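You operate a simulated robot arm through the tools that you are given. There is no shell and no other tool. Be economical: measure what you need, move in short steps, check, and stop when the job is done.

You are at the controls of a simulated robot arm. One attempt, no reset.

Task
Fit the silver valve cover and tighten its six bolts, the middle two first.
Fine: bolts 2 and 5 are the middle ones; the spark plugs stay in the rack.

The check looks at the end state, three seconds after you hand in, the way a careful person would. Anything else that was tipped, shoved, dropped, spilled or broken makes it a failure. Lids that push on must go on centred and level and be pressed home; caps that screw on are set level and turned clockwise until they are tight.

Robot
A 7-joint arm with a two-finger parallel gripper, fixed in place. Base frame: the origin is at the foot of the arm, x ahead of it, y to its left, z up. Units: m, degrees, N and s.
Its first joint turns from -115.0 to 115.0 degrees. Payload 3.91 kg.
Tool frame: the origin (TCP) lies between the finger pads and is the grasp point; the fingertips stand 0.03 m ahead of it; z points along the fingers, y is the line along which they close. The gripper opens to 0.11 m. The fingers are 0.02 m wide and 0.01 m thick; the gripper's body (0.048 by 0.112 m) begins 0.055 m behind the TCP.
Orientation is told as [roll, pitch, yaw] about the base's x, y, z axes, in that order, counted from this pose: with the fingers straight down and closing along the base's y, the tool's x points along the base's -x, its y along +y and its z along -z.

Tools
- The arm moves only by the tool servo_tool. Its argument "increments" is a list of rows, each a list of 6 numbers: the shift along the tool's x, y, z in m, then the turn, a rotation vector about the tool's x, y, z in degrees. In form: [[tx, ty, tz, rx, ry, rz], ...]. A call has 1 to 20 rows; each row shifts and turns the commanded pose from where the row before left it, along the tool's axes as they then stand. "gripper" is the closure, from 0 (fully open) to 1 (shut), set as the call begins (left out, the last holds). Each row takes 0.2 s and may step no farther than 0.05 m and 8.6 degrees from the row before; otherwise, or with a gripper value out of range, the whole call is refused. A pose out of reach is approached as far as the arm can. The call stops where the force on the tool passes 40 N (or 10 N more than at its start, if that is more) or the arm is blocked; 0.2 s more then pass. The fingers move at their own pace (about 0.108 m/s each) and stop on an object; they squeeze with about 38 N. The grip force told is the motor's: it shows also when the fingers shut on nothing. Time passes only in rows, and 0.2 s behind the last, so rows that do not move let the fingers close. It gives the time, the measured TCP pose, the force on the tool (base axes), the opening and the grip force at its end, in the units of the frame above (readings bear some noise).
- Cameras (640 x 400 px; columns grow to the right, rows downward): "scene" is fixed at [0.0494, 0.5008, 1.7473]; the picture's right is [-0.63, -0.78, 0.00], its down [-0.68, 0.54, -0.50] and it looks along [0.39, -0.31, -0.87] (base axes); focal length 214 px, centre (320, 200). "wrist" rides on the gripper at [0.072, 0.017, -0.103] in the tool frame; the picture's right is [-0.23, 0.97, 0.00], its down [-0.76, -0.18, -0.62] and it looks along [-0.61, -0.14, 0.78] (tool axes); focal length 222 px, centre (320, 200). There is no depth. A picture from a camera that has moved, and an enlarged one, comes with that camera's place and axes in the base frame and with its lens.
- snapshot(camera): a new picture of that camera. No time passes.
- raise_lower(by): slides the trunk up (or, below 0, down) by that many m; the arm rides with it, the base frame stays. It gives what a move gives, with no picture.
- close_up(camera, box): a new picture of the part [left, top, right, bottom] of that camera's present view, enlarged. No time passes.
- job_done(): hands the job in; it is judged then, once.

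Work in short steps. Places have to be worked out from the pictures, the camera data and where the tool is seen: move nearer, look again, correct. Check each grasp and each placing, and mend what went wrong. You have 120 turns and 64 pictures in all, those below and enlarged ones among them. Open the gripper and draw the arm clear of the work before you hand the job in, unless the task says otherwise; then end with one line.

The tools are called after ">>>" by a JSON object that holds its "fn" and its "kwargs". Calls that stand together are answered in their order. servo_tool: Moves the arm, as the interface text tells. Its arguments: {"type":"object","properties":{"increments":{"type":"array"},"gripper":{"type":"number"}},"required":["increments"]} The other tools are called the same way: raise_lower (by) slides the trunk up or down; snapshot (camera) takes a picture; close_up (camera, box) takes an enlarged picture of a part of a camera's view; job_done () hands the job in.

At the start:

```text
t: 0.0
eef_pos: [0.3436, 0.1589, 1.4493]
tcp_rot: [0.0, 0.0, 0.1]
force: [1.2, 0.0, -0.5]
opening: 0.1102
grip_force: 0.1
trunk travel left (down, up): [-0.925, 0.065]
```

scene: 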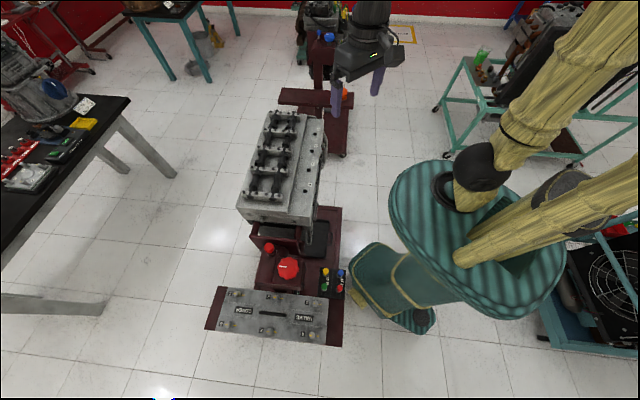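
wrist: 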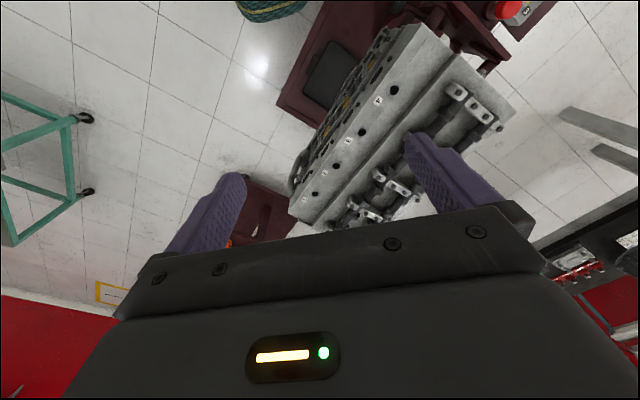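

The scene shows an engine head on a stand with the silver cover on a tray next to it. I'll enlarge both areas to see the details.

>>> {"fn": "close_up", "kwargs": {"camera": "scene", "box": [190, 220, 370, 360]}}

>>> {"fn": "close_up", "kwargs": {"camera": "scene", "box": [220, 80, 360, 240]}}

```text
2.86 times, centred on (280, 290) of scene
camera zoom: at [0.0494, 0.5008, 1.7473], right [-0.63, -0.78, 0.0], down [-0.68, 0.54, -0.5], along [0.39, -0.31, -0.87], focal length 613 px, centre (434, -57)
```

zoom: 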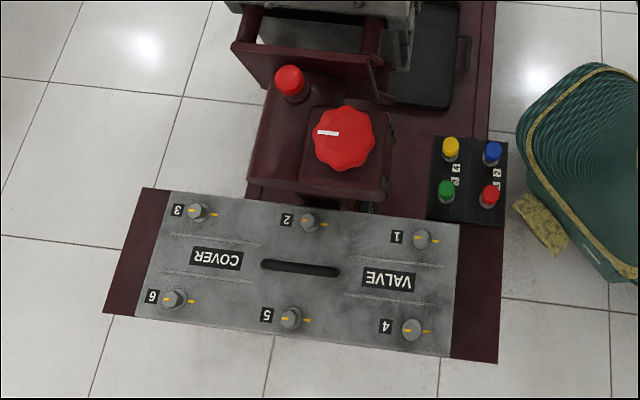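

```text
2.50 times, centred on (290, 160) of scene
camera zoom: at [0.0494, 0.5008, 1.7473], right [-0.63, -0.78, 0.0], down [-0.68, 0.54, -0.5], along [0.39, -0.31, -0.87], focal length 536 px, centre (395, 300)
```

zoom: 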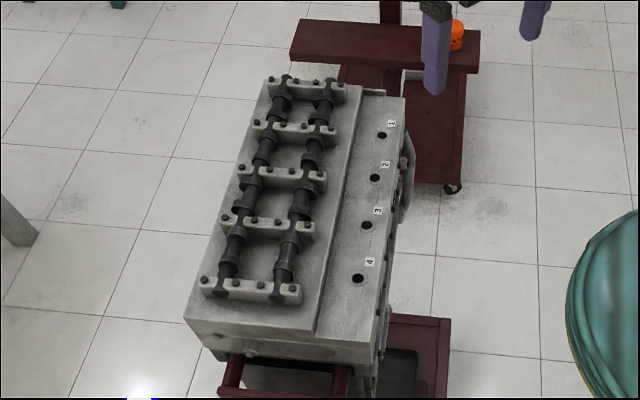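

By triangulation the head's plug deck is at z≈1.10 and its long axis runs about -45° in base. The cover is turned 90° from that, so I need to find which way round it goes, and I'll look at the head more closely.

>>> {"fn": "close_up", "kwargs": {"camera": "wrist", "box": [280, 10, 540, 240]}}

>>> {"fn": "servo_tool", "kwargs": {"increments": [[0.02, 0.04, 0, 0, 0, -8], [0.02, 0.04, 0, 0, 0, -8], [0.02, 0.04, 0, 0, 0, -8], [0.02, 0.04, 0, 0, 0, -8], [0.02, 0.04, 0, 0, 0, -8], [0, 0, 0, 0, 0, -5]]}}

```text
1.74 times, centred on (410, 125) of wrist
camera zoom: at [0.2706, 0.1744, 1.5519], right [0.23, 0.97, 0.0], down [0.76, -0.18, 0.62], along [0.61, -0.14, -0.78], focal length 386 px, centre (164, 330)
```

zoom: 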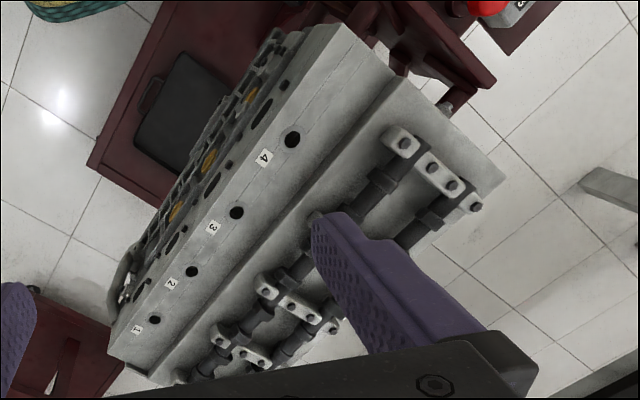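

```text
t: 1.4
eef_pos: [0.1925, 0.3206, 1.448]
tcp_rot: [0.0, 0.0, 45.2]
force: [0.2, 1.3, -0.4]
opening: 0.1099
grip_force: 0.0
trunk travel left (down, up): [-0.925, 0.065]
```

Now at yaw 45, the wrist camera should face the cover, so I'll take a look.

>>> {"fn": "snapshot", "kwargs": {"camera": "wrist"}}

```text
58 pictures are left
camera wrist: at [0.1292, 0.28, 1.5519], right [-0.53, 0.85, 0.0], down [0.66, 0.41, 0.62], along [0.53, 0.33, -0.78], focal length 222 px, centre (320, 200)
```

wrist: 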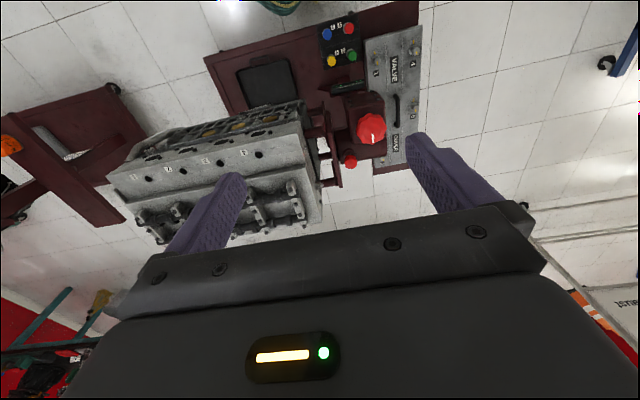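

The handle triangulates to about (0.19, 0.628, 0.757), along (1,1), and yaw 45 already closes the fingers across it. I'll move out over it at this height to check the reach.

>>> {"fn": "servo_tool", "kwargs": {"increments": [[-0.027, 0.027, 0, 0, 0, 0], [-0.027, 0.027, 0, 0, 0, 0], [-0.027, 0.027, 0, 0, 0, 0], [-0.027, 0.027, 0, 0, 0, 0], [-0.027, 0.027, 0, 0, 0, 0], [-0.027, 0.027, 0, 0, 0, 0], [-0.027, 0.027, 0, 0, 0, 0], [-0.027, 0.027, 0, 0, 0, 0], [0, 0, 0, 0, 0, 0]]}}

>>> {"fn": "raise_lower", "kwargs": {"by": -0.25}}

>>> {"fn": "snapshot", "kwargs": {"camera": "wrist"}}

>>> {"fn": "snapshot", "kwargs": {"camera": "scene"}}

```text
t: 3.4
eef_pos: [0.1951, 0.6116, 1.4494]
tcp_rot: [0.1, 0.0, 45.1]
force: [-0.8, 0.0, 0.0]
opening: 0.11
grip_force: 0.0
out of reach, approached as far as the arm can: row 8
trunk travel left (down, up): [-0.925, 0.065]
```

```text
t: 6.0
eef_pos: [0.1945, 0.6131, 1.1987]
tcp_rot: [0.0, 0.0, 45.1]
force: [-0.1, -0.4, 0.3]
opening: 0.11
grip_force: 0.1
trunk travel left (down, up): [-0.675, 0.315]
```

```text
57 pictures are left
camera wrist: at [0.1311, 0.5726, 1.302], right [-0.53, 0.85, 0.0], down [0.66, 0.41, 0.62], along [0.53, 0.33, -0.78], focal length 222 px, centre (320, 200)
```

wrist: 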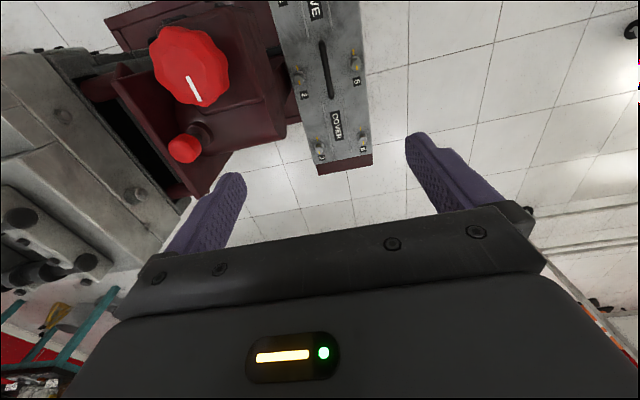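

```text
56 pictures are left
```

scene: 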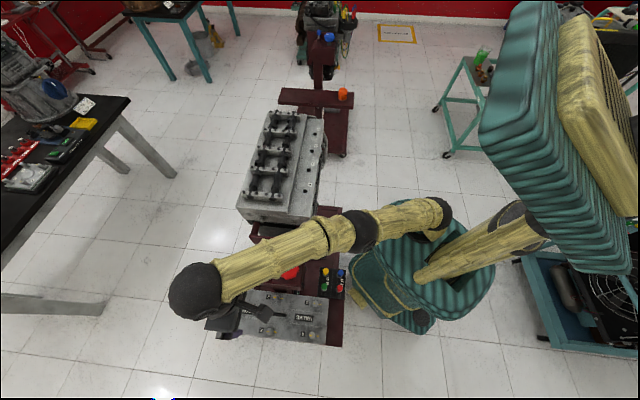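

Reach stops at r≈0.642 here and the handle is at r≈0.655. I'll check whether a lower arm pose relative to the shoulder reaches further.

>>> {"fn": "servo_tool", "kwargs": {"increments": [[0, 0, 0.05, 0, 0, 0], [0, 0, 0.05, 0, 0, 0], [-0.02, 0.012, 0, 0, 0, 0], [0, 0, 0, 0, 0, 0]]}}

```text
t: 7.0
eef_pos: [0.2, 0.6383, 1.0977]
tcp_rot: [0.0, -0.1, 45.1]
force: [-0.1, 0.2, 0.4]
opening: 0.11
grip_force: 0.0
trunk travel left (down, up): [-0.675, 0.315]
```

The lower arm pose reaches r=0.669. The red knob (~(0.224, 0.486, 1.07)) and its box stand close to the arm's path, so I'll look at them before going down.

>>> {"fn": "close_up", "kwargs": {"camera": "wrist", "box": [60, 0, 420, 220]}}

>>> {"fn": "close_up", "kwargs": {"camera": "scene", "box": [150, 180, 390, 350]}}

```text
1.78 times, centred on (240, 110) of wrist
camera zoom: at [0.1371, 0.597, 1.2022], right [-0.53, 0.85, 0.0], down [0.66, 0.41, 0.62], along [0.53, 0.33, -0.78], focal length 395 px, centre (462, 360)
```

zoom: 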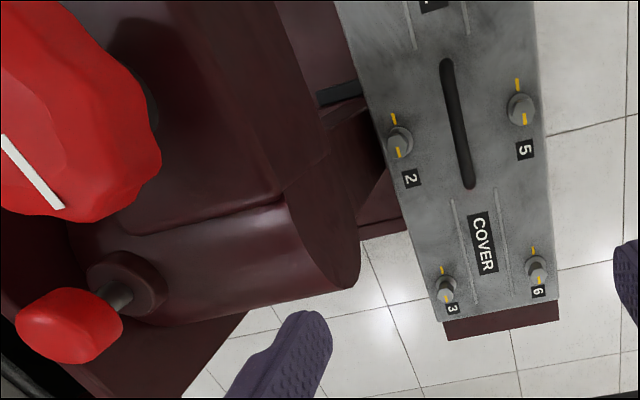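

```text
2.35 times, centred on (270, 265) of scene
camera zoom: at [0.0494, 0.5008, 1.7473], right [-0.63, -0.78, 0.0], down [-0.68, 0.54, -0.5], along [0.39, -0.31, -0.87], focal length 505 px, centre (438, 47)
```

zoom: 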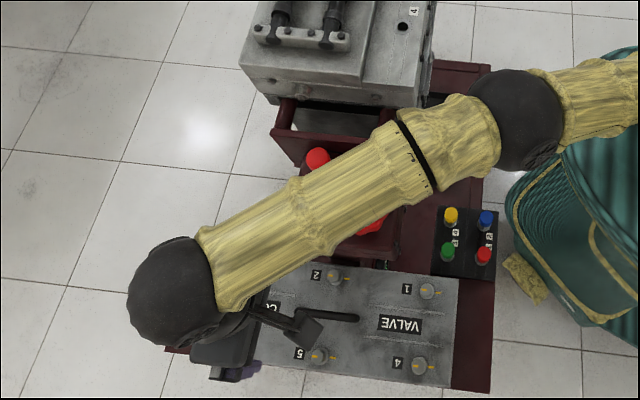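

Box edge ≈0.07 m beside the handle line at z≈0.99, with the forearm passing over box and knob. Tilting the hand about its closing axis, back toward the base, should swing the forearm clear, so I'll tilt 20° and descend with the trunk kept high.

>>> {"fn": "servo_tool", "kwargs": {"increments": [[0.009, 0, 0, 0, -7, 0], [0, 0, 0, 0, -7, 0], [0, 0, 0, 0, -6, 0], [0.0171, 0, 0.047, 0, 0, 0], [0.0171, 0, 0.047, 0, 0, 0], [0, 0, 0, 0, 0, 0]], "gripper": 0.5}}

>>> {"fn": "snapshot", "kwargs": {"camera": "scene"}}

>>> {"fn": "snapshot", "kwargs": {"camera": "wrist"}}

```text
t: 8.4
eef_pos: [0.1966, 0.6297, 0.9955]
tcp_rot: [0.0, -20.1, 45.1]
force: [-0.4, 0.2, -0.3]
opening: 0.0549
grip_force: 0.2
trunk travel left (down, up): [-0.675, 0.315]
```

```text
53 pictures are left
```

scene: 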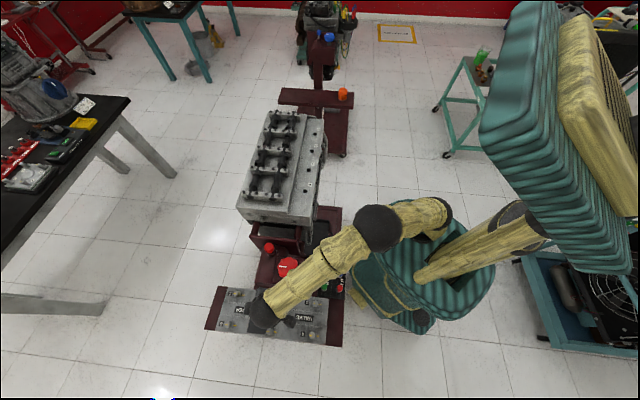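

```text
52 pictures are left
camera wrist: at [0.1112, 0.5667, 1.068], right [-0.54, 0.84, 0.08], down [0.48, 0.23, 0.85], along [0.69, 0.49, -0.53], focal length 222 px, centre (320, 200)
```

wrist: 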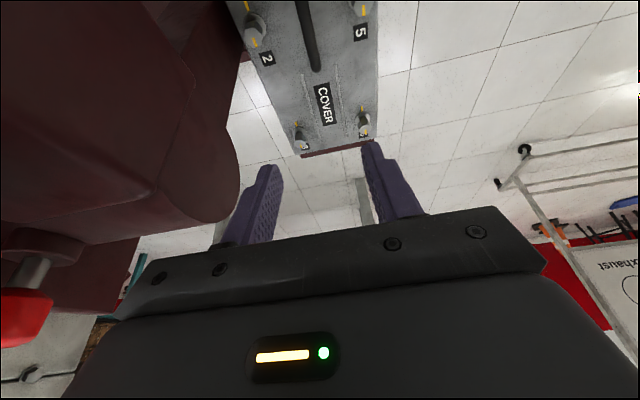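

Forearm now clears the knob and reach is fine. I'll go down 0.12 m with a 6 mm offset away from the box, then check.

>>> {"fn": "servo_tool", "kwargs": {"increments": [[0.0137, 0.006, 0.0376, 0, 0, 0], [0.0137, 0, 0.0376, 0, 0, 0], [0.0137, 0, 0.0376, 0, 0, 0], [0, 0, 0, 0, 0, 0]]}}

>>> {"fn": "snapshot", "kwargs": {"camera": "wrist"}}

>>> {"fn": "close_up", "kwargs": {"camera": "scene", "box": [190, 180, 430, 350]}}

```text
t: 9.4
eef_pos: [0.1916, 0.6337, 0.8779]
tcp_rot: [0.0, -20.0, 45.0]
force: [0.6, -0.6, -0.7]
opening: 0.0551
grip_force: 0.0
trunk travel left (down, up): [-0.675, 0.315]
```

```text
51 pictures are left
camera wrist: at [0.1061, 0.572, 0.9492], right [-0.54, 0.84, 0.08], down [0.48, 0.23, 0.85], along [0.69, 0.49, -0.53], focal length 222 px, centre (320, 200)
```

wrist: 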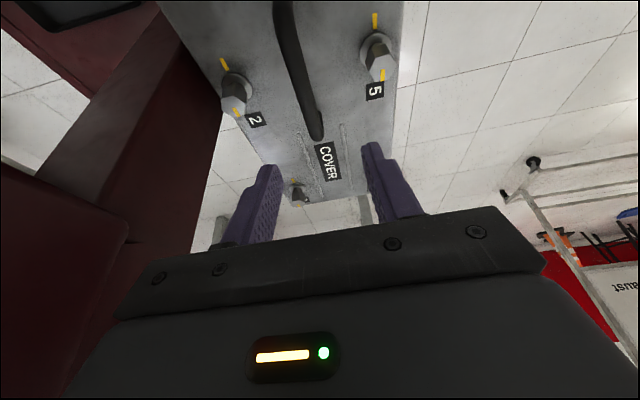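

```text
2.35 times, centred on (310, 265) of scene
camera zoom: at [0.0494, 0.5008, 1.7473], right [-0.63, -0.78, 0.0], down [-0.68, 0.54, -0.5], along [0.39, -0.31, -0.87], focal length 505 px, centre (344, 47)
```

zoom: 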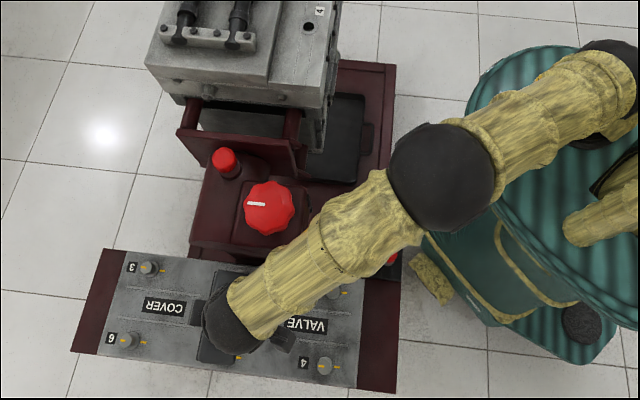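

Clear so far. The handle line is about 6 mm on the -y side of the TCP, so I'll go down 0.085 m and correct y.

>>> {"fn": "servo_tool", "kwargs": {"increments": [[0.0137, 0, 0.0376, 0, 0, 0], [0.0137, -0.005, 0.0376, 0, 0, 0], [0.0017, 0, 0.0047, 0, 0, 0], [0, 0, 0, 0, 0, 0]]}}

>>> {"fn": "snapshot", "kwargs": {"camera": "wrist"}}

```text
t: 10.4
eef_pos: [0.1929, 0.6309, 0.7909]
tcp_rot: [-0.1, -20.0, 45.0]
force: [0.3, -0.1, 0.0]
opening: 0.055
grip_force: 0.1
trunk travel left (down, up): [-0.675, 0.315]
```

```text
49 pictures are left
camera wrist: at [0.1076, 0.5676, 0.8641], right [-0.54, 0.84, 0.08], down [0.48, 0.23, 0.85], along [0.69, 0.49, -0.53], focal length 222 px, centre (320, 200)
```

wrist: 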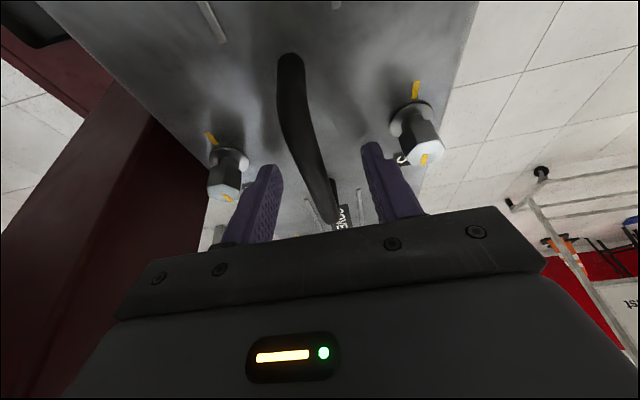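

Fingers straddle the handle: top ≈0.775, cover surface ≈0.745. I'll go 18 mm lower and then close.

>>> {"fn": "servo_tool", "kwargs": {"increments": [[0.0031, 0, 0.0085, 0, 0, 0], [0.0031, 0, 0.0085, 0, 0, 0], [0, 0, 0, 0, 0, 0]]}}

>>> {"fn": "close_up", "kwargs": {"camera": "wrist", "box": [180, 30, 460, 230]}}

```text
t: 11.0
eef_pos: [0.1936, 0.634, 0.7869]
tcp_rot: [0.4, -20.8, 44.9]
force: [-1.3, -3.8, 18.6]
opening: 0.0561
grip_force: 1.1
trunk travel left (down, up): [-0.675, 0.315]
stopped in row 2: the force on the tool passed its limit (the readings are from after the stop); the commanded pose is now the measured one
```

```text
2.00 times, centred on (320, 130) of wrist
camera zoom: at [0.1079, 0.5709, 0.8577], right [-0.54, 0.84, 0.09], down [0.48, 0.22, 0.85], along [0.69, 0.5, -0.52], focal length 444 px, centre (320, 340)
```

zoom: 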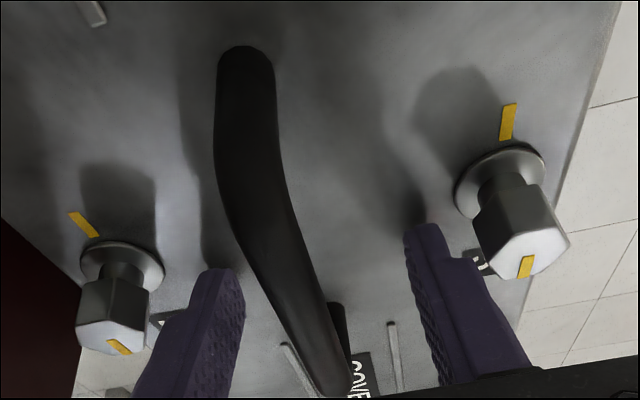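

A fingertip touched the cover, so its surface is at ≈0.757. I'll back off 4 mm and close on the handle.

>>> {"fn": "servo_tool", "kwargs": {"increments": [[-0.0014, -0.002, -0.0038, 0, 0.8, 0], [0, 0, 0, 0, 0, 0]]}}

>>> {"fn": "servo_tool", "kwargs": {"increments": [[0, 0, 0, 0, 0, 0], [0, 0, 0, 0, 0, 0], [0, 0, 0, 0, 0, 0]], "gripper": 1}}

>>> {"fn": "close_up", "kwargs": {"camera": "wrist", "box": [180, 30, 460, 230]}}

```text
t: 11.6
eef_pos: [0.1947, 0.6321, 0.7876]
tcp_rot: [0.3, -19.7, 45.0]
force: [0.2, 2.9, 8.9]
opening: 0.0538
grip_force: 0.1
trunk travel left (down, up): [-0.675, 0.315]
```

```text
t: 12.4
eef_pos: [0.1936, 0.6326, 0.7865]
tcp_rot: [0.2, -19.7, 45.0]
force: [-0.6, -0.4, 7.2]
opening: 0.0125
grip_force: 38.4
trunk travel left (down, up): [-0.675, 0.315]
```

```text
2.00 times, centred on (320, 130) of wrist
camera zoom: at [0.1098, 0.5698, 0.8595], right [-0.54, 0.84, 0.08], down [0.49, 0.23, 0.84], along [0.69, 0.49, -0.53], focal length 444 px, centre (320, 340)
```

zoom: 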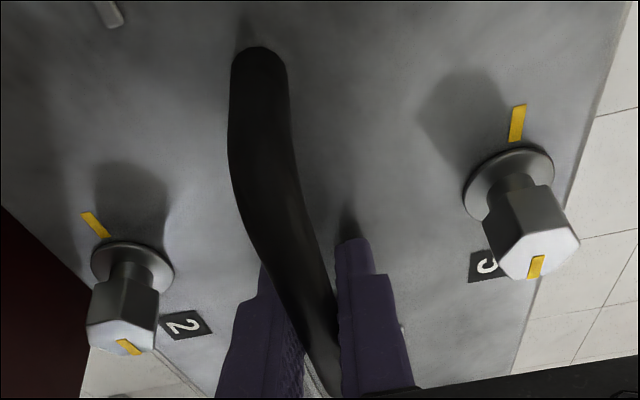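

Gripped at 12.5 mm opening with 38 N. I'll lift 20 mm and check that it comes up level.

>>> {"fn": "servo_tool", "kwargs": {"increments": [[-0.0034, 0, -0.0094, 0, 0, 0], [-0.0034, 0, -0.0094, 0, 0, 0], [0, 0, 0, 0, 0, 0]]}}

>>> {"fn": "snapshot", "kwargs": {"camera": "wrist"}}

>>> {"fn": "close_up", "kwargs": {"camera": "scene", "box": [190, 220, 370, 360]}}

```text
t: 13.2
eef_pos: [0.1957, 0.6317, 0.8066]
tcp_rot: [0.2, -19.6, 45.0]
force: [-0.3, -0.5, -9.5]
opening: 0.0127
grip_force: 37.6
trunk travel left (down, up): [-0.675, 0.315]
```

```text
46 pictures are left
camera wrist: at [0.1115, 0.5707, 0.879], right [-0.54, 0.84, 0.08], down [0.49, 0.23, 0.84], along [0.69, 0.49, -0.53], focal length 222 px, centre (320, 200)
```

wrist: 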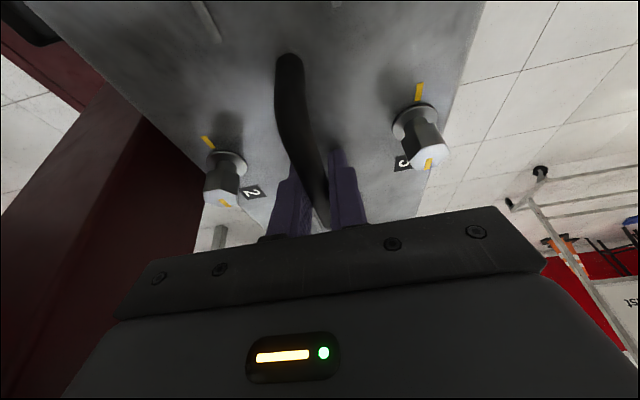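

```text
2.86 times, centred on (280, 290) of scene
camera zoom: at [0.0494, 0.5008, 1.7473], right [-0.63, -0.78, 0.0], down [-0.68, 0.54, -0.5], along [0.39, -0.31, -0.87], focal length 613 px, centre (434, -57)
```

zoom: 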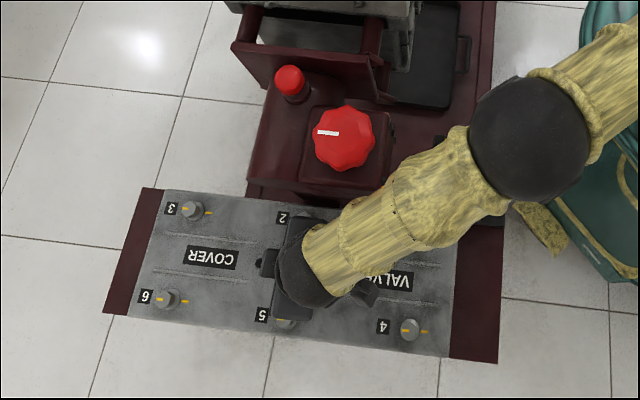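

Level lift, weight about 9.5 N. I'll shift 55 mm away from the box, then raise with the trunk.

>>> {"fn": "servo_tool", "kwargs": {"increments": [[0, 0.02, 0, 0, 0, 0], [0, 0.02, 0, 0, 0, 0], [0, 0.015, 0, 0, 0, 0], [0, 0, 0, 0, 0, 0]]}}

>>> {"fn": "raise_lower", "kwargs": {"by": 0.3}}

>>> {"fn": "snapshot", "kwargs": {"camera": "scene"}}

```text
t: 14.2
eef_pos: [0.1568, 0.6713, 0.8072]
tcp_rot: [0.2, -19.7, 45.0]
force: [0.4, 0.7, -9.6]
opening: 0.0126
grip_force: 38.3
trunk travel left (down, up): [-0.675, 0.315]
```

```text
t: 17.2
eef_pos: [0.1578, 0.6719, 1.1061]
tcp_rot: [0.2, -19.6, 44.9]
force: [0.7, -0.1, -10.0]
opening: 0.0126
grip_force: 38.3
trunk travel left (down, up): [-0.975, 0.015]
```

```text
44 pictures are left
```

scene: 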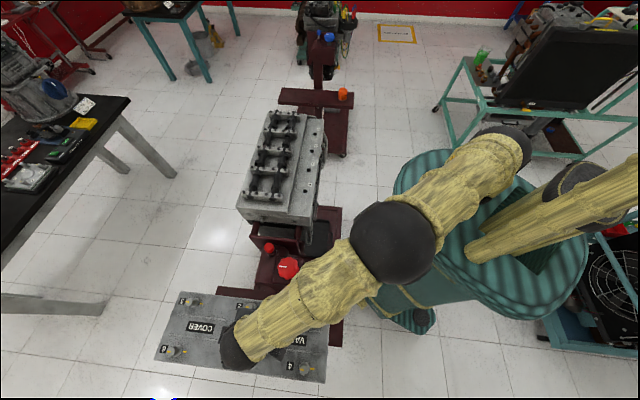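

Cover is up and level. Now I'll look closely at the head to decide the cover's orientation and exact seat.

>>> {"fn": "close_up", "kwargs": {"camera": "scene", "box": [235, 105, 335, 168]}}

>>> {"fn": "close_up", "kwargs": {"camera": "scene", "box": [230, 160, 330, 228]}}

```text
6.35 times, centred on (285, 136) of scene
camera zoom: at [0.0494, 0.5008, 1.7473], right [-0.63, -0.78, 0.0], down [-0.68, 0.54, -0.5], along [0.39, -0.31, -0.87], focal length 1362 px, centre (542, 603)
```

zoom: 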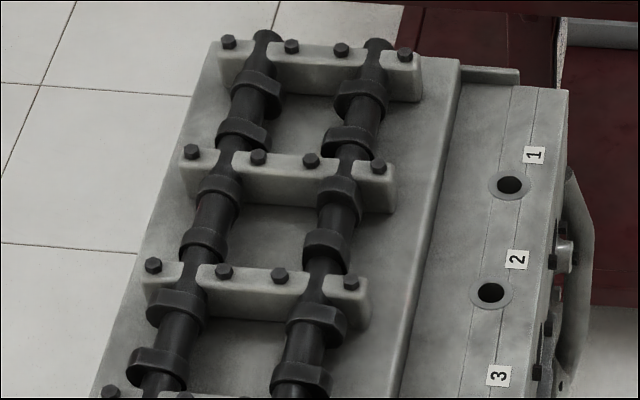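

```text
5.88 times, centred on (280, 194) of scene
camera zoom: at [0.0494, 0.5008, 1.7473], right [-0.63, -0.78, 0.0], down [-0.68, 0.54, -0.5], along [0.39, -0.31, -0.87], focal length 1262 px, centre (555, 235)
```

zoom: 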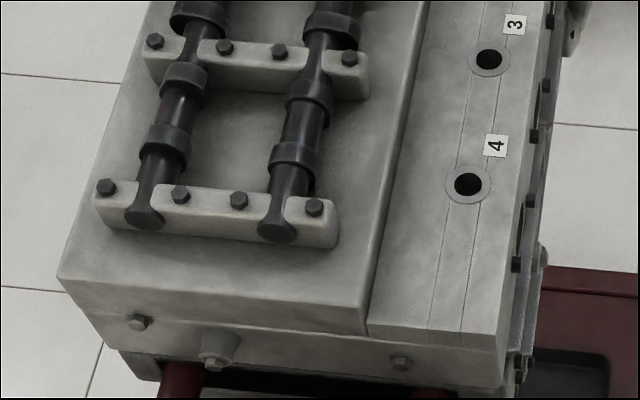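

No visible bolt holes, so the label orientation may be the only cue. I'll zoom in on the head's labels.

>>> {"fn": "close_up", "kwargs": {"camera": "scene", "box": [298, 150, 328, 190]}}

>>> {"fn": "close_up", "kwargs": {"camera": "scene", "box": [150, 280, 340, 390]}}

```text
10.00 times, centred on (313, 170) of scene
camera zoom: at [0.0494, 0.5008, 1.7473], right [-0.63, -0.78, 0.0], down [-0.68, 0.54, -0.5], along [0.39, -0.31, -0.87], focal length 2145 px, centre (390, 500)
```

zoom: 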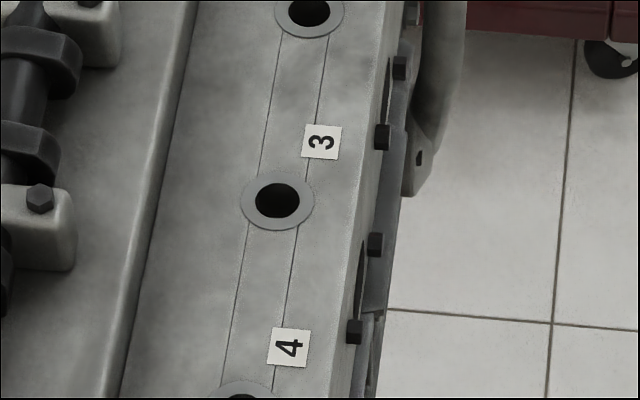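

```text
3.37 times, centred on (245, 335) of scene
camera zoom: at [0.0494, 0.5008, 1.7473], right [-0.63, -0.78, 0.0], down [-0.68, 0.54, -0.5], along [0.39, -0.31, -0.87], focal length 722 px, centre (573, -255)
```

zoom: 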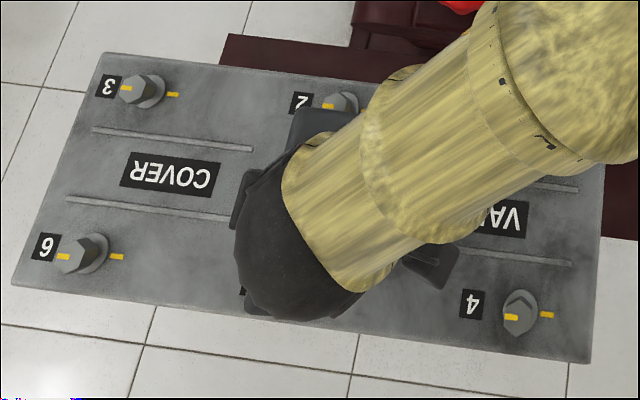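

>>> {"fn": "close_up", "kwargs": {"camera": "scene", "box": [307, 162, 317, 187]}}

>>> {"fn": "close_up", "kwargs": {"camera": "scene", "box": [306, 141, 320, 150]}}

```text
16.00 times, centred on (312, 174) of scene
camera zoom: at [0.0494, 0.5008, 1.7473], right [-0.63, -0.78, 0.0], down [-0.68, 0.54, -0.5], along [0.39, -0.31, -0.87], focal length 3432 px, centre (448, 608)
```

zoom: 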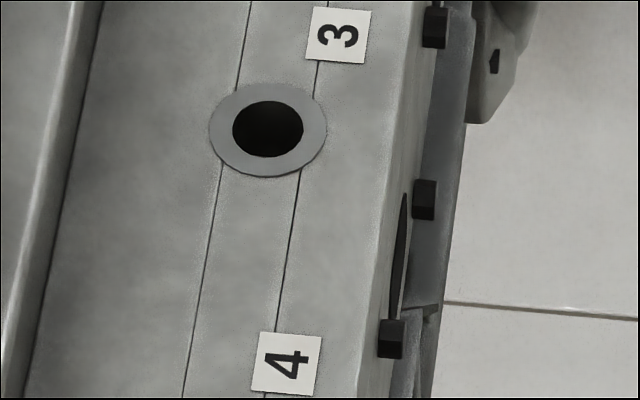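

```text
16.00 times, centred on (313, 146) of scene
camera zoom: at [0.0494, 0.5008, 1.7473], right [-0.63, -0.78, 0.0], down [-0.68, 0.54, -0.5], along [0.39, -0.31, -0.87], focal length 3432 px, centre (432, 1072)
```

zoom: 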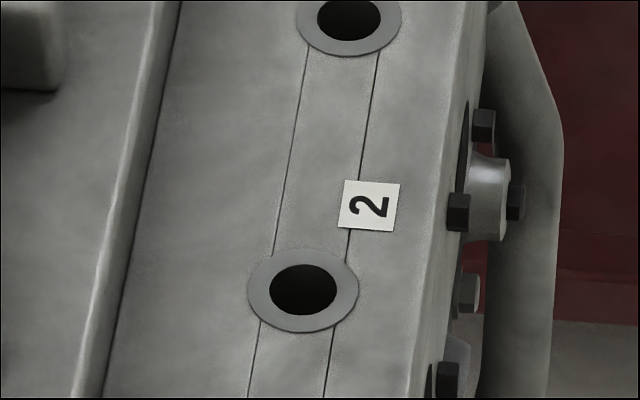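

I can't read the label direction confidently from here. I'll carry the cover up to z≈1.35, clear of everything, and swing it so the wrist camera sees the deck labels from another angle.

>>> {"fn": "servo_tool", "kwargs": {"increments": [[-0.0171, 0, -0.047, 0, 0, 0], [-0.0171, 0, -0.047, 0, 0, 0], [-0.0171, 0, -0.047, 0, 0, 0], [-0.0171, 0, -0.047, 0, 0, 0], [-0.0171, 0, -0.047, 0, 0, 0], [0, 0, 0, 0, 0, 0]]}}

>>> {"fn": "servo_tool", "kwargs": {"increments": [[0.0131, -0.0332, -0.0048, 0, 0, 0], [0.0131, -0.0332, -0.0048, 0, 0, 0], [0.0131, -0.0332, -0.0048, 0, 0, 0], [0.0131, -0.0332, -0.0048, 0, 0, 0], [0.0131, -0.0332, -0.0048, 0, 0, 0], [0.0131, -0.0332, -0.0048, 0, 0, 0], [0, 0, 0, 2.74, 0, 7.52], [0, 0, 0, 2.74, 0, 7.52], [0, 0, 0, 2.74, 0, 7.52], [0, 0, 0, 2.74, 0, 7.52], [0, 0, 0, 0, 0, 0]]}}

>>> {"fn": "snapshot", "kwargs": {"camera": "wrist"}}

```text
t: 18.6
eef_pos: [0.1582, 0.6751, 1.3571]
tcp_rot: [0.2, -19.7, 44.9]
force: [0.9, 0.3, -10.1]
opening: 0.0122
grip_force: 38.2
trunk travel left (down, up): [-0.975, 0.015]
```

```text
t: 21.0
eef_pos: [0.242, 0.4714, 1.3566]
tcp_rot: [0.0, -19.6, 13.1]
force: [0.8, -0.7, -8.6]
opening: 0.0129
grip_force: 37.9
trunk travel left (down, up): [-0.975, 0.015]
```

```text
37 pictures are left
camera wrist: at [0.1371, 0.4645, 1.4295], right [-0.01, 1.0, 0.08], down [0.54, -0.06, 0.84], along [0.84, 0.05, -0.53], focal length 222 px, centre (320, 200)
```

wrist: 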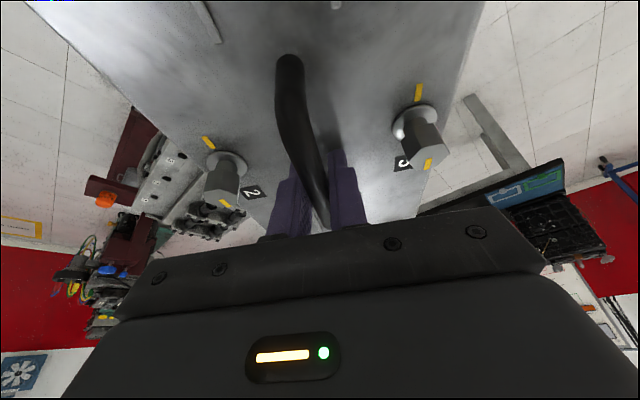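

>>> {"fn": "close_up", "kwargs": {"camera": "wrist", "box": [125, 135, 205, 215]}}

```text
5.00 times, centred on (165, 175) of wrist
camera zoom: at [0.1371, 0.4645, 1.4295], right [-0.01, 1.0, 0.08], down [0.54, -0.06, 0.84], along [0.84, 0.05, -0.53], focal length 1111 px, centre (1095, 325)
```

zoom: 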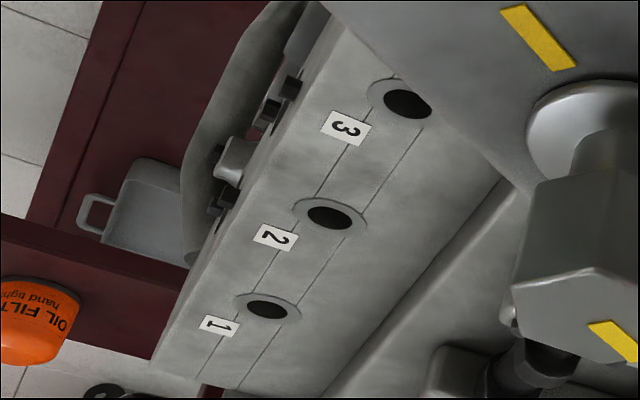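

>>> {"fn": "close_up", "kwargs": {"camera": "wrist", "box": [155, 144, 175, 169]}}

```text
16.00 times, centred on (165, 156) of wrist
camera zoom: at [0.1371, 0.4645, 1.4295], right [-0.01, 1.0, 0.08], down [0.54, -0.06, 0.84], along [0.84, 0.05, -0.53], focal length 3554 px, centre (2800, 896)
```

zoom: 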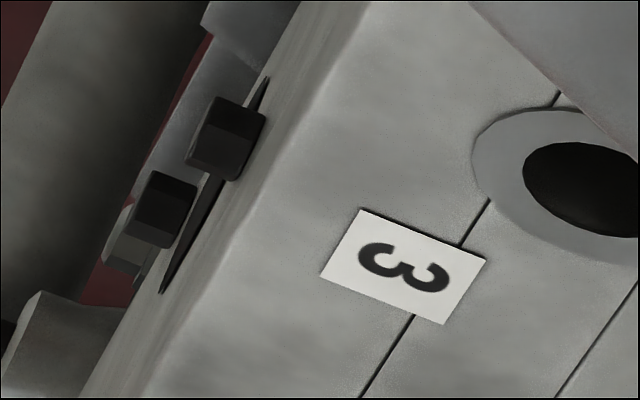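

The "3" opens upward here, so the head labels' "up" points along (1,1). Matching text orientation means turning the cover -90°, to yaw -45. I'll yaw it here and carry it over the head, target about (0.589, 0.282).

>>> {"fn": "servo_tool", "kwargs": {"increments": [[0, 0, 0, 2.79, 0, 7.76], [0, 0, 0, 2.79, 0, 7.76], [0, 0, 0, 2.79, 0, 7.76], [0, 0, 0, 2.79, 0, 7.76], [0, 0, 0, 2.79, 0, 7.76], [0, 0, 0, 2.79, 0, 7.76], [0, 0, 0, 2.79, 0, 7.76], [0, 0, 0, 0, 0, 0]]}}

>>> {"fn": "servo_tool", "kwargs": {"increments": [[-0.0396, 0.0124, 0.0144, 0, 0, 0], [-0.0396, 0.0124, 0.0144, 0, 0, 0], [-0.0396, 0.0124, 0.0144, 0, 0, 0], [-0.0396, 0.0124, 0.0144, 0, 0, 0], [-0.0396, 0.0124, 0.0144, 0, 0, 0], [-0.0396, 0.0124, 0.0144, 0, 0, 0], [-0.0396, 0.0124, 0.0144, 0, 0, 0], [-0.0396, 0.0124, 0.0144, 0, 0, 0], [-0.0396, 0.0124, 0.0144, 0, 0, 0], [0, 0, 0, 0, 0, 0]]}}

>>> {"fn": "snapshot", "kwargs": {"camera": "scene"}}

```text
t: 22.8
eef_pos: [0.24, 0.4714, 1.3577]
tcp_rot: [-0.3, -19.7, -44.7]
force: [0.0, 0.6, -10.0]
opening: 0.0122
grip_force: 38.2
trunk travel left (down, up): [-0.975, 0.015]
```

```text
t: 25.0
eef_pos: [0.5868, 0.2865, 1.3522]
tcp_rot: [-0.3, -19.8, -44.5]
force: [-0.1, -0.1, -9.8]
opening: 0.0125
grip_force: 38.3
trunk travel left (down, up): [-0.975, 0.015]
```

```text
34 pictures are left
```

scene: 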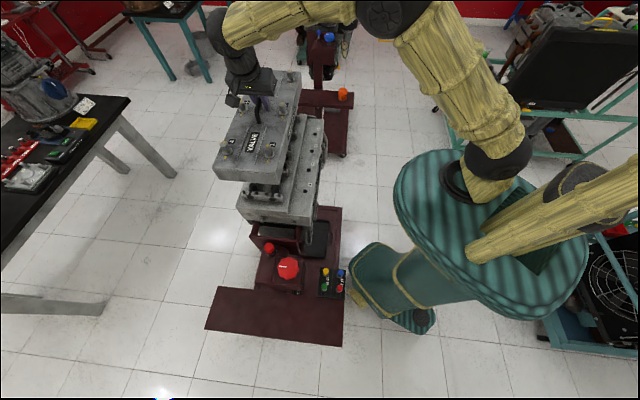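

Cover is above the head. I'll enlarge to measure the offset and the skirt.

>>> {"fn": "close_up", "kwargs": {"camera": "scene", "box": [200, 60, 340, 235]}}

```text
2.29 times, centred on (270, 148) of scene
camera zoom: at [0.0494, 0.5008, 1.7473], right [-0.63, -0.78, 0.0], down [-0.68, 0.54, -0.5], along [0.39, -0.31, -0.87], focal length 490 px, centre (434, 320)
```

zoom: 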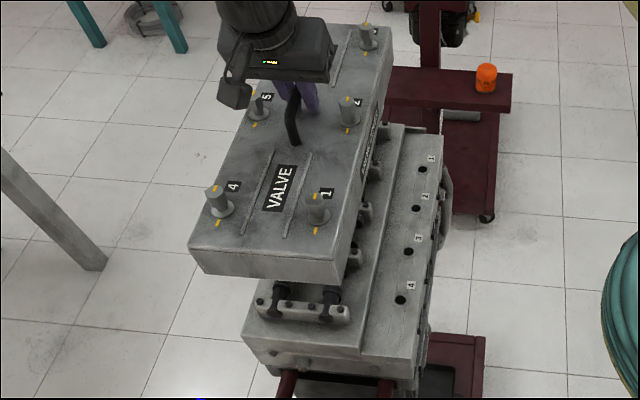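

Skirt ≈43 mm, so the bottom is about 0.073 below the TCP. The cover (~0.456×0.17) is aligned with the head in yaw. I'll lower 0.085 m and compare edges.

>>> {"fn": "servo_tool", "kwargs": {"increments": [[0.0145, 0, 0.04, 0, 0, 0], [0.0145, 0, 0.04, 0, 0, 0], [0, 0, 0, 0, 0, 0]]}}

>>> {"fn": "close_up", "kwargs": {"camera": "scene", "box": [225, 70, 345, 235]}}

>>> {"fn": "snapshot", "kwargs": {"camera": "wrist"}}

```text
t: 25.8
eef_pos: [0.5872, 0.2875, 1.271]
tcp_rot: [-0.1, -19.5, -44.6]
force: [-0.5, 0.9, -9.2]
opening: 0.0126
grip_force: 38.1
trunk travel left (down, up): [-0.975, 0.015]
```

```text
2.42 times, centred on (285, 152) of scene
camera zoom: at [0.0494, 0.5008, 1.7473], right [-0.63, -0.78, 0.0], down [-0.68, 0.54, -0.5], along [0.39, -0.31, -0.87], focal length 520 px, centre (405, 315)
```

zoom: 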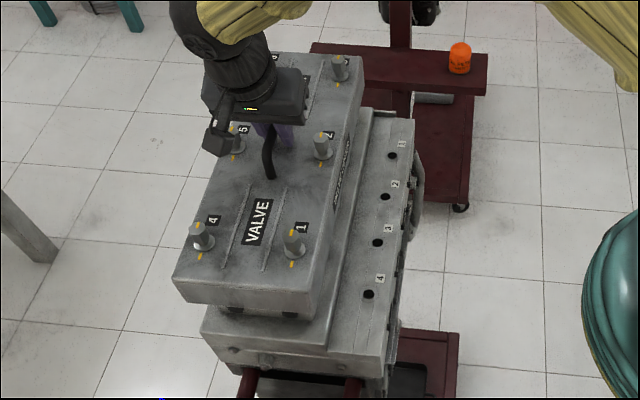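

```text
31 pictures are left
camera wrist: at [0.5267, 0.3705, 1.3436], right [0.84, 0.54, 0.07], down [0.24, -0.48, 0.84], along [0.49, -0.69, -0.53], focal length 222 px, centre (320, 200)
```

wrist: 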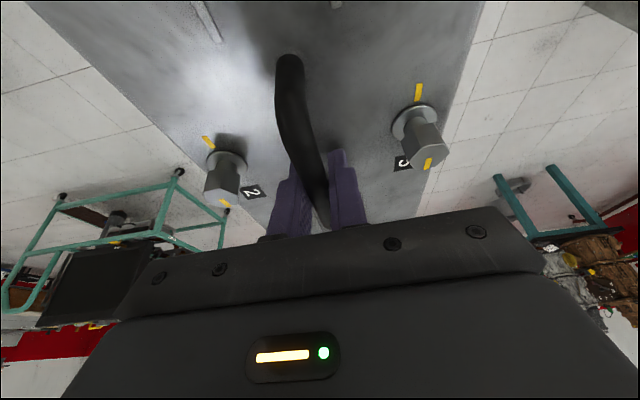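

Roughly aligned, but I need a sharper view of the near end to read the platform's top edge against the cover's bottom edge.

>>> {"fn": "close_up", "kwargs": {"camera": "scene", "box": [252, 170, 322, 220]}}

>>> {"fn": "close_up", "kwargs": {"camera": "scene", "box": [278, 75, 342, 125]}}

```text
8.00 times, centred on (287, 195) of scene
camera zoom: at [0.0494, 0.5008, 1.7473], right [-0.63, -0.78, 0.0], down [-0.68, 0.54, -0.5], along [0.39, -0.31, -0.87], focal length 1716 px, centre (584, 240)
```

zoom: 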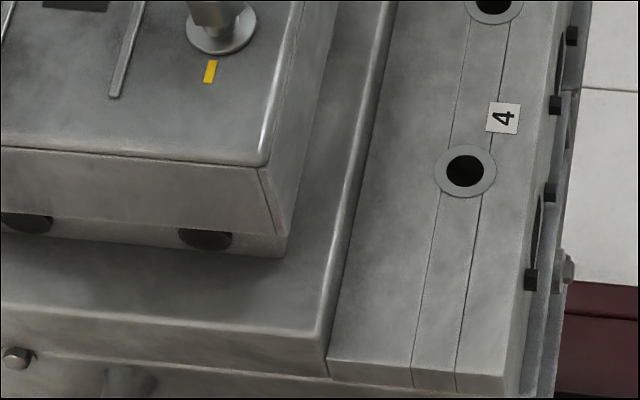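

```text
8.00 times, centred on (310, 100) of scene
camera zoom: at [0.0494, 0.5008, 1.7473], right [-0.63, -0.78, 0.0], down [-0.68, 0.54, -0.5], along [0.39, -0.31, -0.87], focal length 1716 px, centre (400, 1000)
```

zoom: 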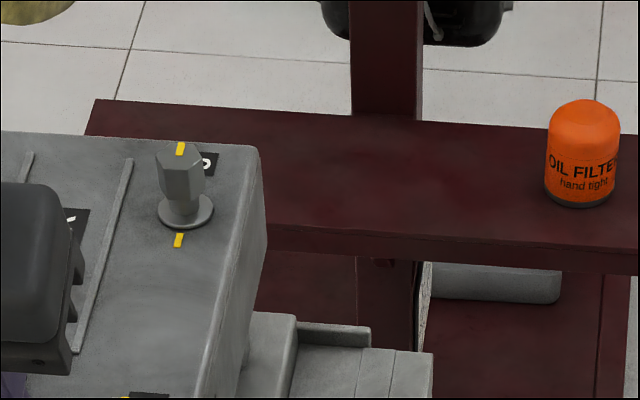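

With the platform top at z≈1.134 its corners form a clean rectangle, 0.466×0.168 centred at e=0.213, n=0.610. The cover is ≈6.5 mm too far in +n and 2 mm short in e; I'll correct that and lower 30 mm (seat expected at TCP z≈1.208).

>>> {"fn": "servo_tool", "kwargs": {"increments": [[-0.0019, -0.0065, 0.0007, 0, 0, 0], [0.0051, 0, 0.0141, 0, 0, 0], [0.0051, 0, 0.0141, 0, 0, 0], [0, 0, 0, 0, 0, 0]]}}

>>> {"fn": "close_up", "kwargs": {"camera": "scene", "box": [235, 150, 325, 220]}}

>>> {"fn": "close_up", "kwargs": {"camera": "scene", "box": [268, 85, 332, 130]}}

```text
t: 26.8
eef_pos: [0.584, 0.2791, 1.2407]
tcp_rot: [-0.2, -19.5, -44.5]
force: [0.1, -0.2, -9.2]
opening: 0.0124
grip_force: 37.8
trunk travel left (down, up): [-0.975, 0.015]
```

```text
5.71 times, centred on (280, 185) of scene
camera zoom: at [0.0494, 0.5008, 1.7473], right [-0.63, -0.78, 0.0], down [-0.68, 0.54, -0.5], along [0.39, -0.31, -0.87], focal length 1226 px, centre (549, 286)
```

zoom: 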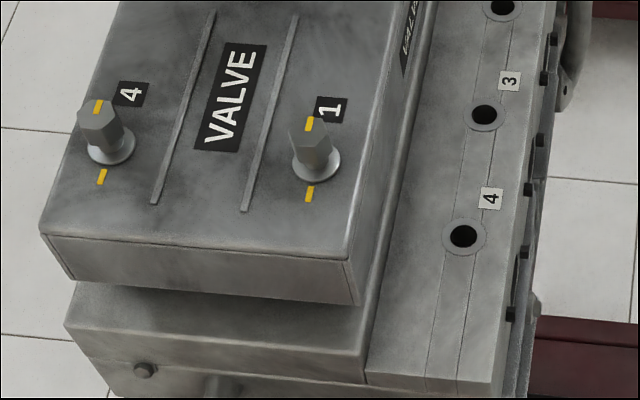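

```text
8.89 times, centred on (300, 108) of scene
camera zoom: at [0.0494, 0.5008, 1.7473], right [-0.63, -0.78, 0.0], down [-0.68, 0.54, -0.5], along [0.39, -0.31, -0.87], focal length 1906 px, centre (498, 1022)
```

zoom: 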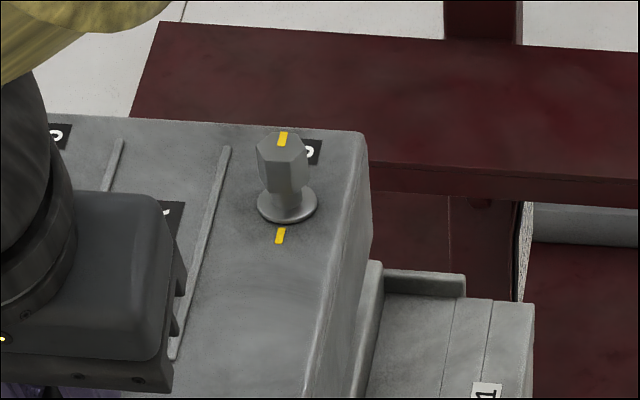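

Re-measured: the cover's centre is about 4 mm too far along e and 2 mm short in n. Correcting, then lowering in small steps to contact.

>>> {"fn": "servo_tool", "kwargs": {"increments": [[0.0038, 0.0022, -0.0014, 0, 0, 0], [0, 0, 0, 0, 0, 0], [0.0034, 0, 0.0094, 0, 0, 0], [0.0034, 0, 0.0094, 0, 0, 0], [0, 0, 0, 0, 0, 0]]}}

>>> {"fn": "close_up", "kwargs": {"camera": "scene", "box": [235, 150, 325, 220]}}

>>> {"fn": "close_up", "kwargs": {"camera": "scene", "box": [268, 85, 332, 130]}}

```text
t: 28.0
eef_pos: [0.5859, 0.2828, 1.22]
tcp_rot: [-0.2, -19.5, -44.6]
force: [3.4, -3.5, -7.9]
opening: 0.0129
grip_force: 38.4
trunk travel left (down, up): [-0.975, 0.015]
```

```text
5.71 times, centred on (280, 185) of scene
camera zoom: at [0.0494, 0.5008, 1.7473], right [-0.63, -0.78, 0.0], down [-0.68, 0.54, -0.5], along [0.39, -0.31, -0.87], focal length 1226 px, centre (549, 286)
```

zoom: 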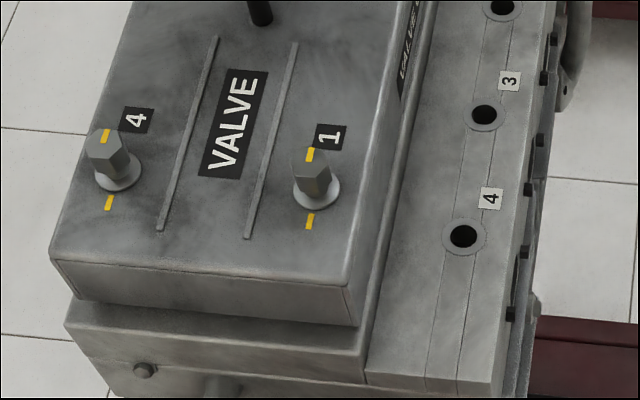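

```text
8.89 times, centred on (300, 108) of scene
camera zoom: at [0.0494, 0.5008, 1.7473], right [-0.63, -0.78, 0.0], down [-0.68, 0.54, -0.5], along [0.39, -0.31, -0.87], focal length 1906 px, centre (498, 1022)
```

zoom: 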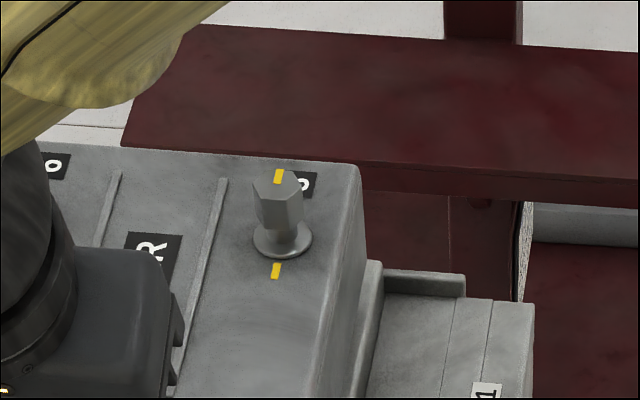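

There's a ~5 N sideways force along +e, meaning an inner wall is resting on a cam cap. I'll ease 3 mm toward +e and see if it disappears.

>>> {"fn": "servo_tool", "kwargs": {"increments": [[-0.0028, 0, 0.001, 0, 0, 0], [0, 0, 0, 0, 0, 0], [0, 0, 0, 0, 0, 0]]}}

```text
t: 28.8
eef_pos: [0.5876, 0.282, 1.2203]
tcp_rot: [-0.2, -19.6, -44.5]
force: [0.6, -0.6, -9.8]
opening: 0.0125
grip_force: 38.5
trunk travel left (down, up): [-0.975, 0.015]
```

The side force is gone. Continuing down to contact.

>>> {"fn": "servo_tool", "kwargs": {"increments": [[0.0014, 0, 0.0038, 0, 0, 0], [0.0014, 0, 0.0038, 0, 0, 0], [0, 0, 0, 0, 0, 0]]}}

>>> {"fn": "servo_tool", "kwargs": {"increments": [[0.0014, 0, 0.0038, 0, 0, 0], [0, 0, 0, 0, 0, 0]]}}

```text
t: 29.6
eef_pos: [0.5876, 0.2815, 1.2141]
tcp_rot: [0.0, -19.7, -44.6]
force: [4.0, -2.2, -1.4]
opening: 0.0124
grip_force: 37.4
trunk travel left (down, up): [-0.975, 0.015]
```

```text
t: 30.2
eef_pos: [0.5885, 0.2796, 1.208]
tcp_rot: [0.0, -19.7, -44.7]
force: [8.6, -6.0, 1.3]
opening: 0.0124
grip_force: 38.5
trunk travel left (down, up): [-0.975, 0.015]
```

It's going in but being pushed toward +e (~10 N). I'll follow that by 4 mm and check again.

>>> {"fn": "servo_tool", "kwargs": {"increments": [[-0.0038, 0, 0.0014, 0, 0, 0], [0, 0, 0, 0, 0, 0], [0, 0, 0, 0, 0, 0]]}}

>>> {"fn": "close_up", "kwargs": {"camera": "scene", "box": [235, 80, 335, 220]}}

```text
t: 31.0
eef_pos: [0.588, 0.2797, 1.2064]
tcp_rot: [-0.1, -19.7, -44.6]
force: [-0.8, 0.1, 1.6]
opening: 0.0128
grip_force: 38.6
trunk travel left (down, up): [-0.975, 0.015]
```

```text
2.86 times, centred on (285, 150) of scene
camera zoom: at [0.0494, 0.5008, 1.7473], right [-0.63, -0.78, 0.0], down [-0.68, 0.54, -0.5], along [0.39, -0.31, -0.87], focal length 613 px, centre (420, 343)
```

zoom: 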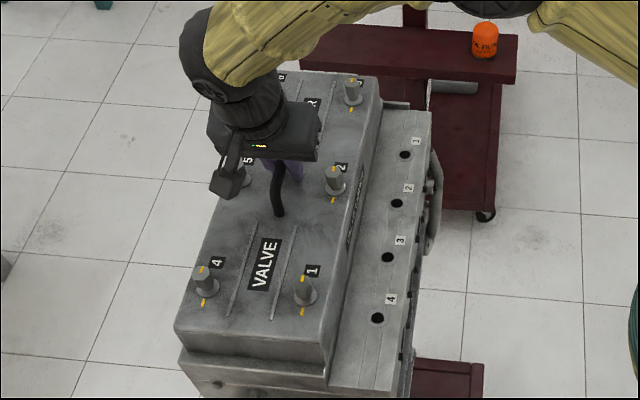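

Lateral force has vanished and the weight is supported at z=1.206, about the expected seat. A gentle push down should confirm it's home.

>>> {"fn": "servo_tool", "kwargs": {"increments": [[0.001, 0, 0.0028, 0, 0, 0], [0.001, 0, 0.0028, 0, 0, 0], [0, 0, 0, 0, 0, 0]]}}

>>> {"fn": "close_up", "kwargs": {"camera": "scene", "box": [235, 150, 325, 220]}}

```text
t: 31.8
eef_pos: [0.5887, 0.2788, 1.2063]
tcp_rot: [0.5, -19.9, -44.6]
force: [9.2, 6.3, 38.6]
opening: 0.0124
grip_force: 38.4
trunk travel left (down, up): [-0.975, 0.015]
```

```text
5.71 times, centred on (280, 185) of scene
camera zoom: at [0.0494, 0.5008, 1.7473], right [-0.63, -0.78, 0.0], down [-0.68, 0.54, -0.5], along [0.39, -0.31, -0.87], focal length 1226 px, centre (549, 286)
```

zoom: 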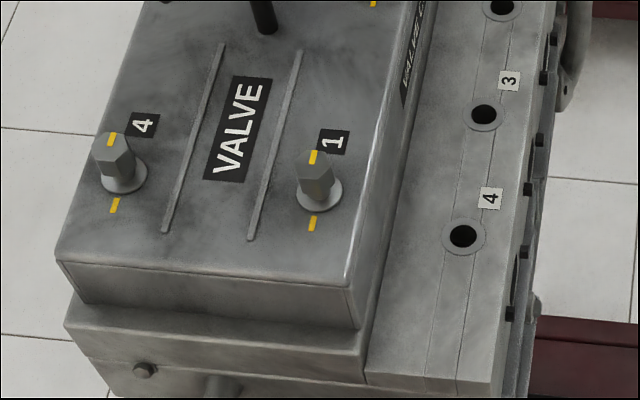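

Firmly seated (38 N, no travel). I'll ease off the push, open the fingers and lift clear.

>>> {"fn": "servo_tool", "kwargs": {"increments": [[-0.0018, 0, -0.005, 0, 0, 0], [0, 0, 0, 0, 0, 0]]}}

>>> {"fn": "servo_tool", "kwargs": {"increments": [[0, 0, 0, 0, 0, 0], [0, 0, 0, 0, 0, 0], [-0.0103, 0, -0.0282, 0, 0, 0], [-0.0103, 0, -0.0282, 0, 0, 0], [-0.0137, 0, -0.0376, 0, 0, 0], [0, 0, 0, 0, 7, 0], [0, 0, 0, 0, 7, 0], [0, 0, 0, 0, 5.8, 0], [0, 0, 0, 0, 0, 0]], "gripper": 0.6}}

>>> {"fn": "snapshot", "kwargs": {"camera": "wrist"}}

```text
t: 32.4
eef_pos: [0.5902, 0.2791, 1.2064]
tcp_rot: [-0.1, -19.8, -44.5]
force: [10.9, 7.5, 20.3]
opening: 0.0127
grip_force: 38.3
trunk travel left (down, up): [-0.975, 0.015]
```

```text
t: 34.4
eef_pos: [0.5879, 0.2777, 1.3087]
tcp_rot: [-0.1, 0.2, -44.7]
force: [0.3, 0.6, -0.2]
opening: 0.044
grip_force: 0.0
trunk travel left (down, up): [-0.975, 0.015]
```

```text
22 pictures are left
camera wrist: at [0.5487, 0.3399, 1.4118], right [0.85, 0.53, 0.0], down [0.42, -0.66, 0.62], along [0.33, -0.53, -0.78], focal length 222 px, centre (320, 200)
```

wrist: 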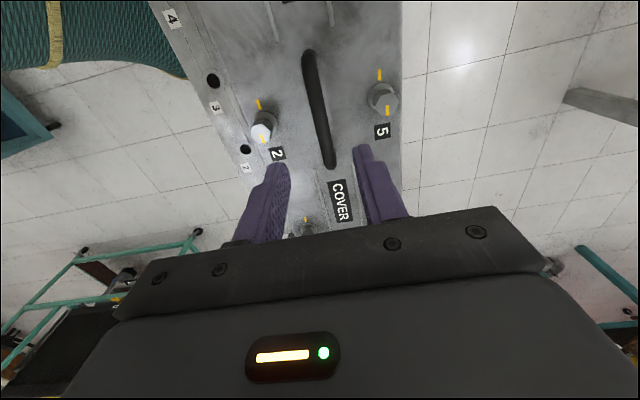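

Tool is vertical and clear; bolts 2 and 5 map to n≈0.555/0.6695, e≈0.2175. I'll enlarge to see the hex orientation and the marks.

>>> {"fn": "close_up", "kwargs": {"camera": "wrist", "box": [230, 50, 420, 170]}}

```text
3.33 times, centred on (325, 110) of wrist
camera zoom: at [0.5487, 0.3399, 1.4118], right [0.85, 0.53, 0.0], down [0.42, -0.66, 0.62], along [0.33, -0.53, -0.78], focal length 740 px, centre (303, 500)
```

zoom: 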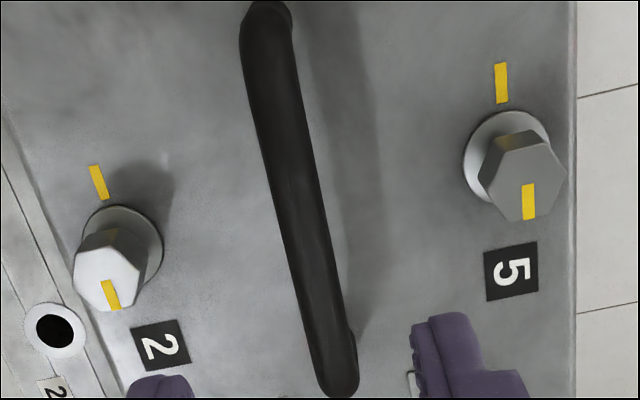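

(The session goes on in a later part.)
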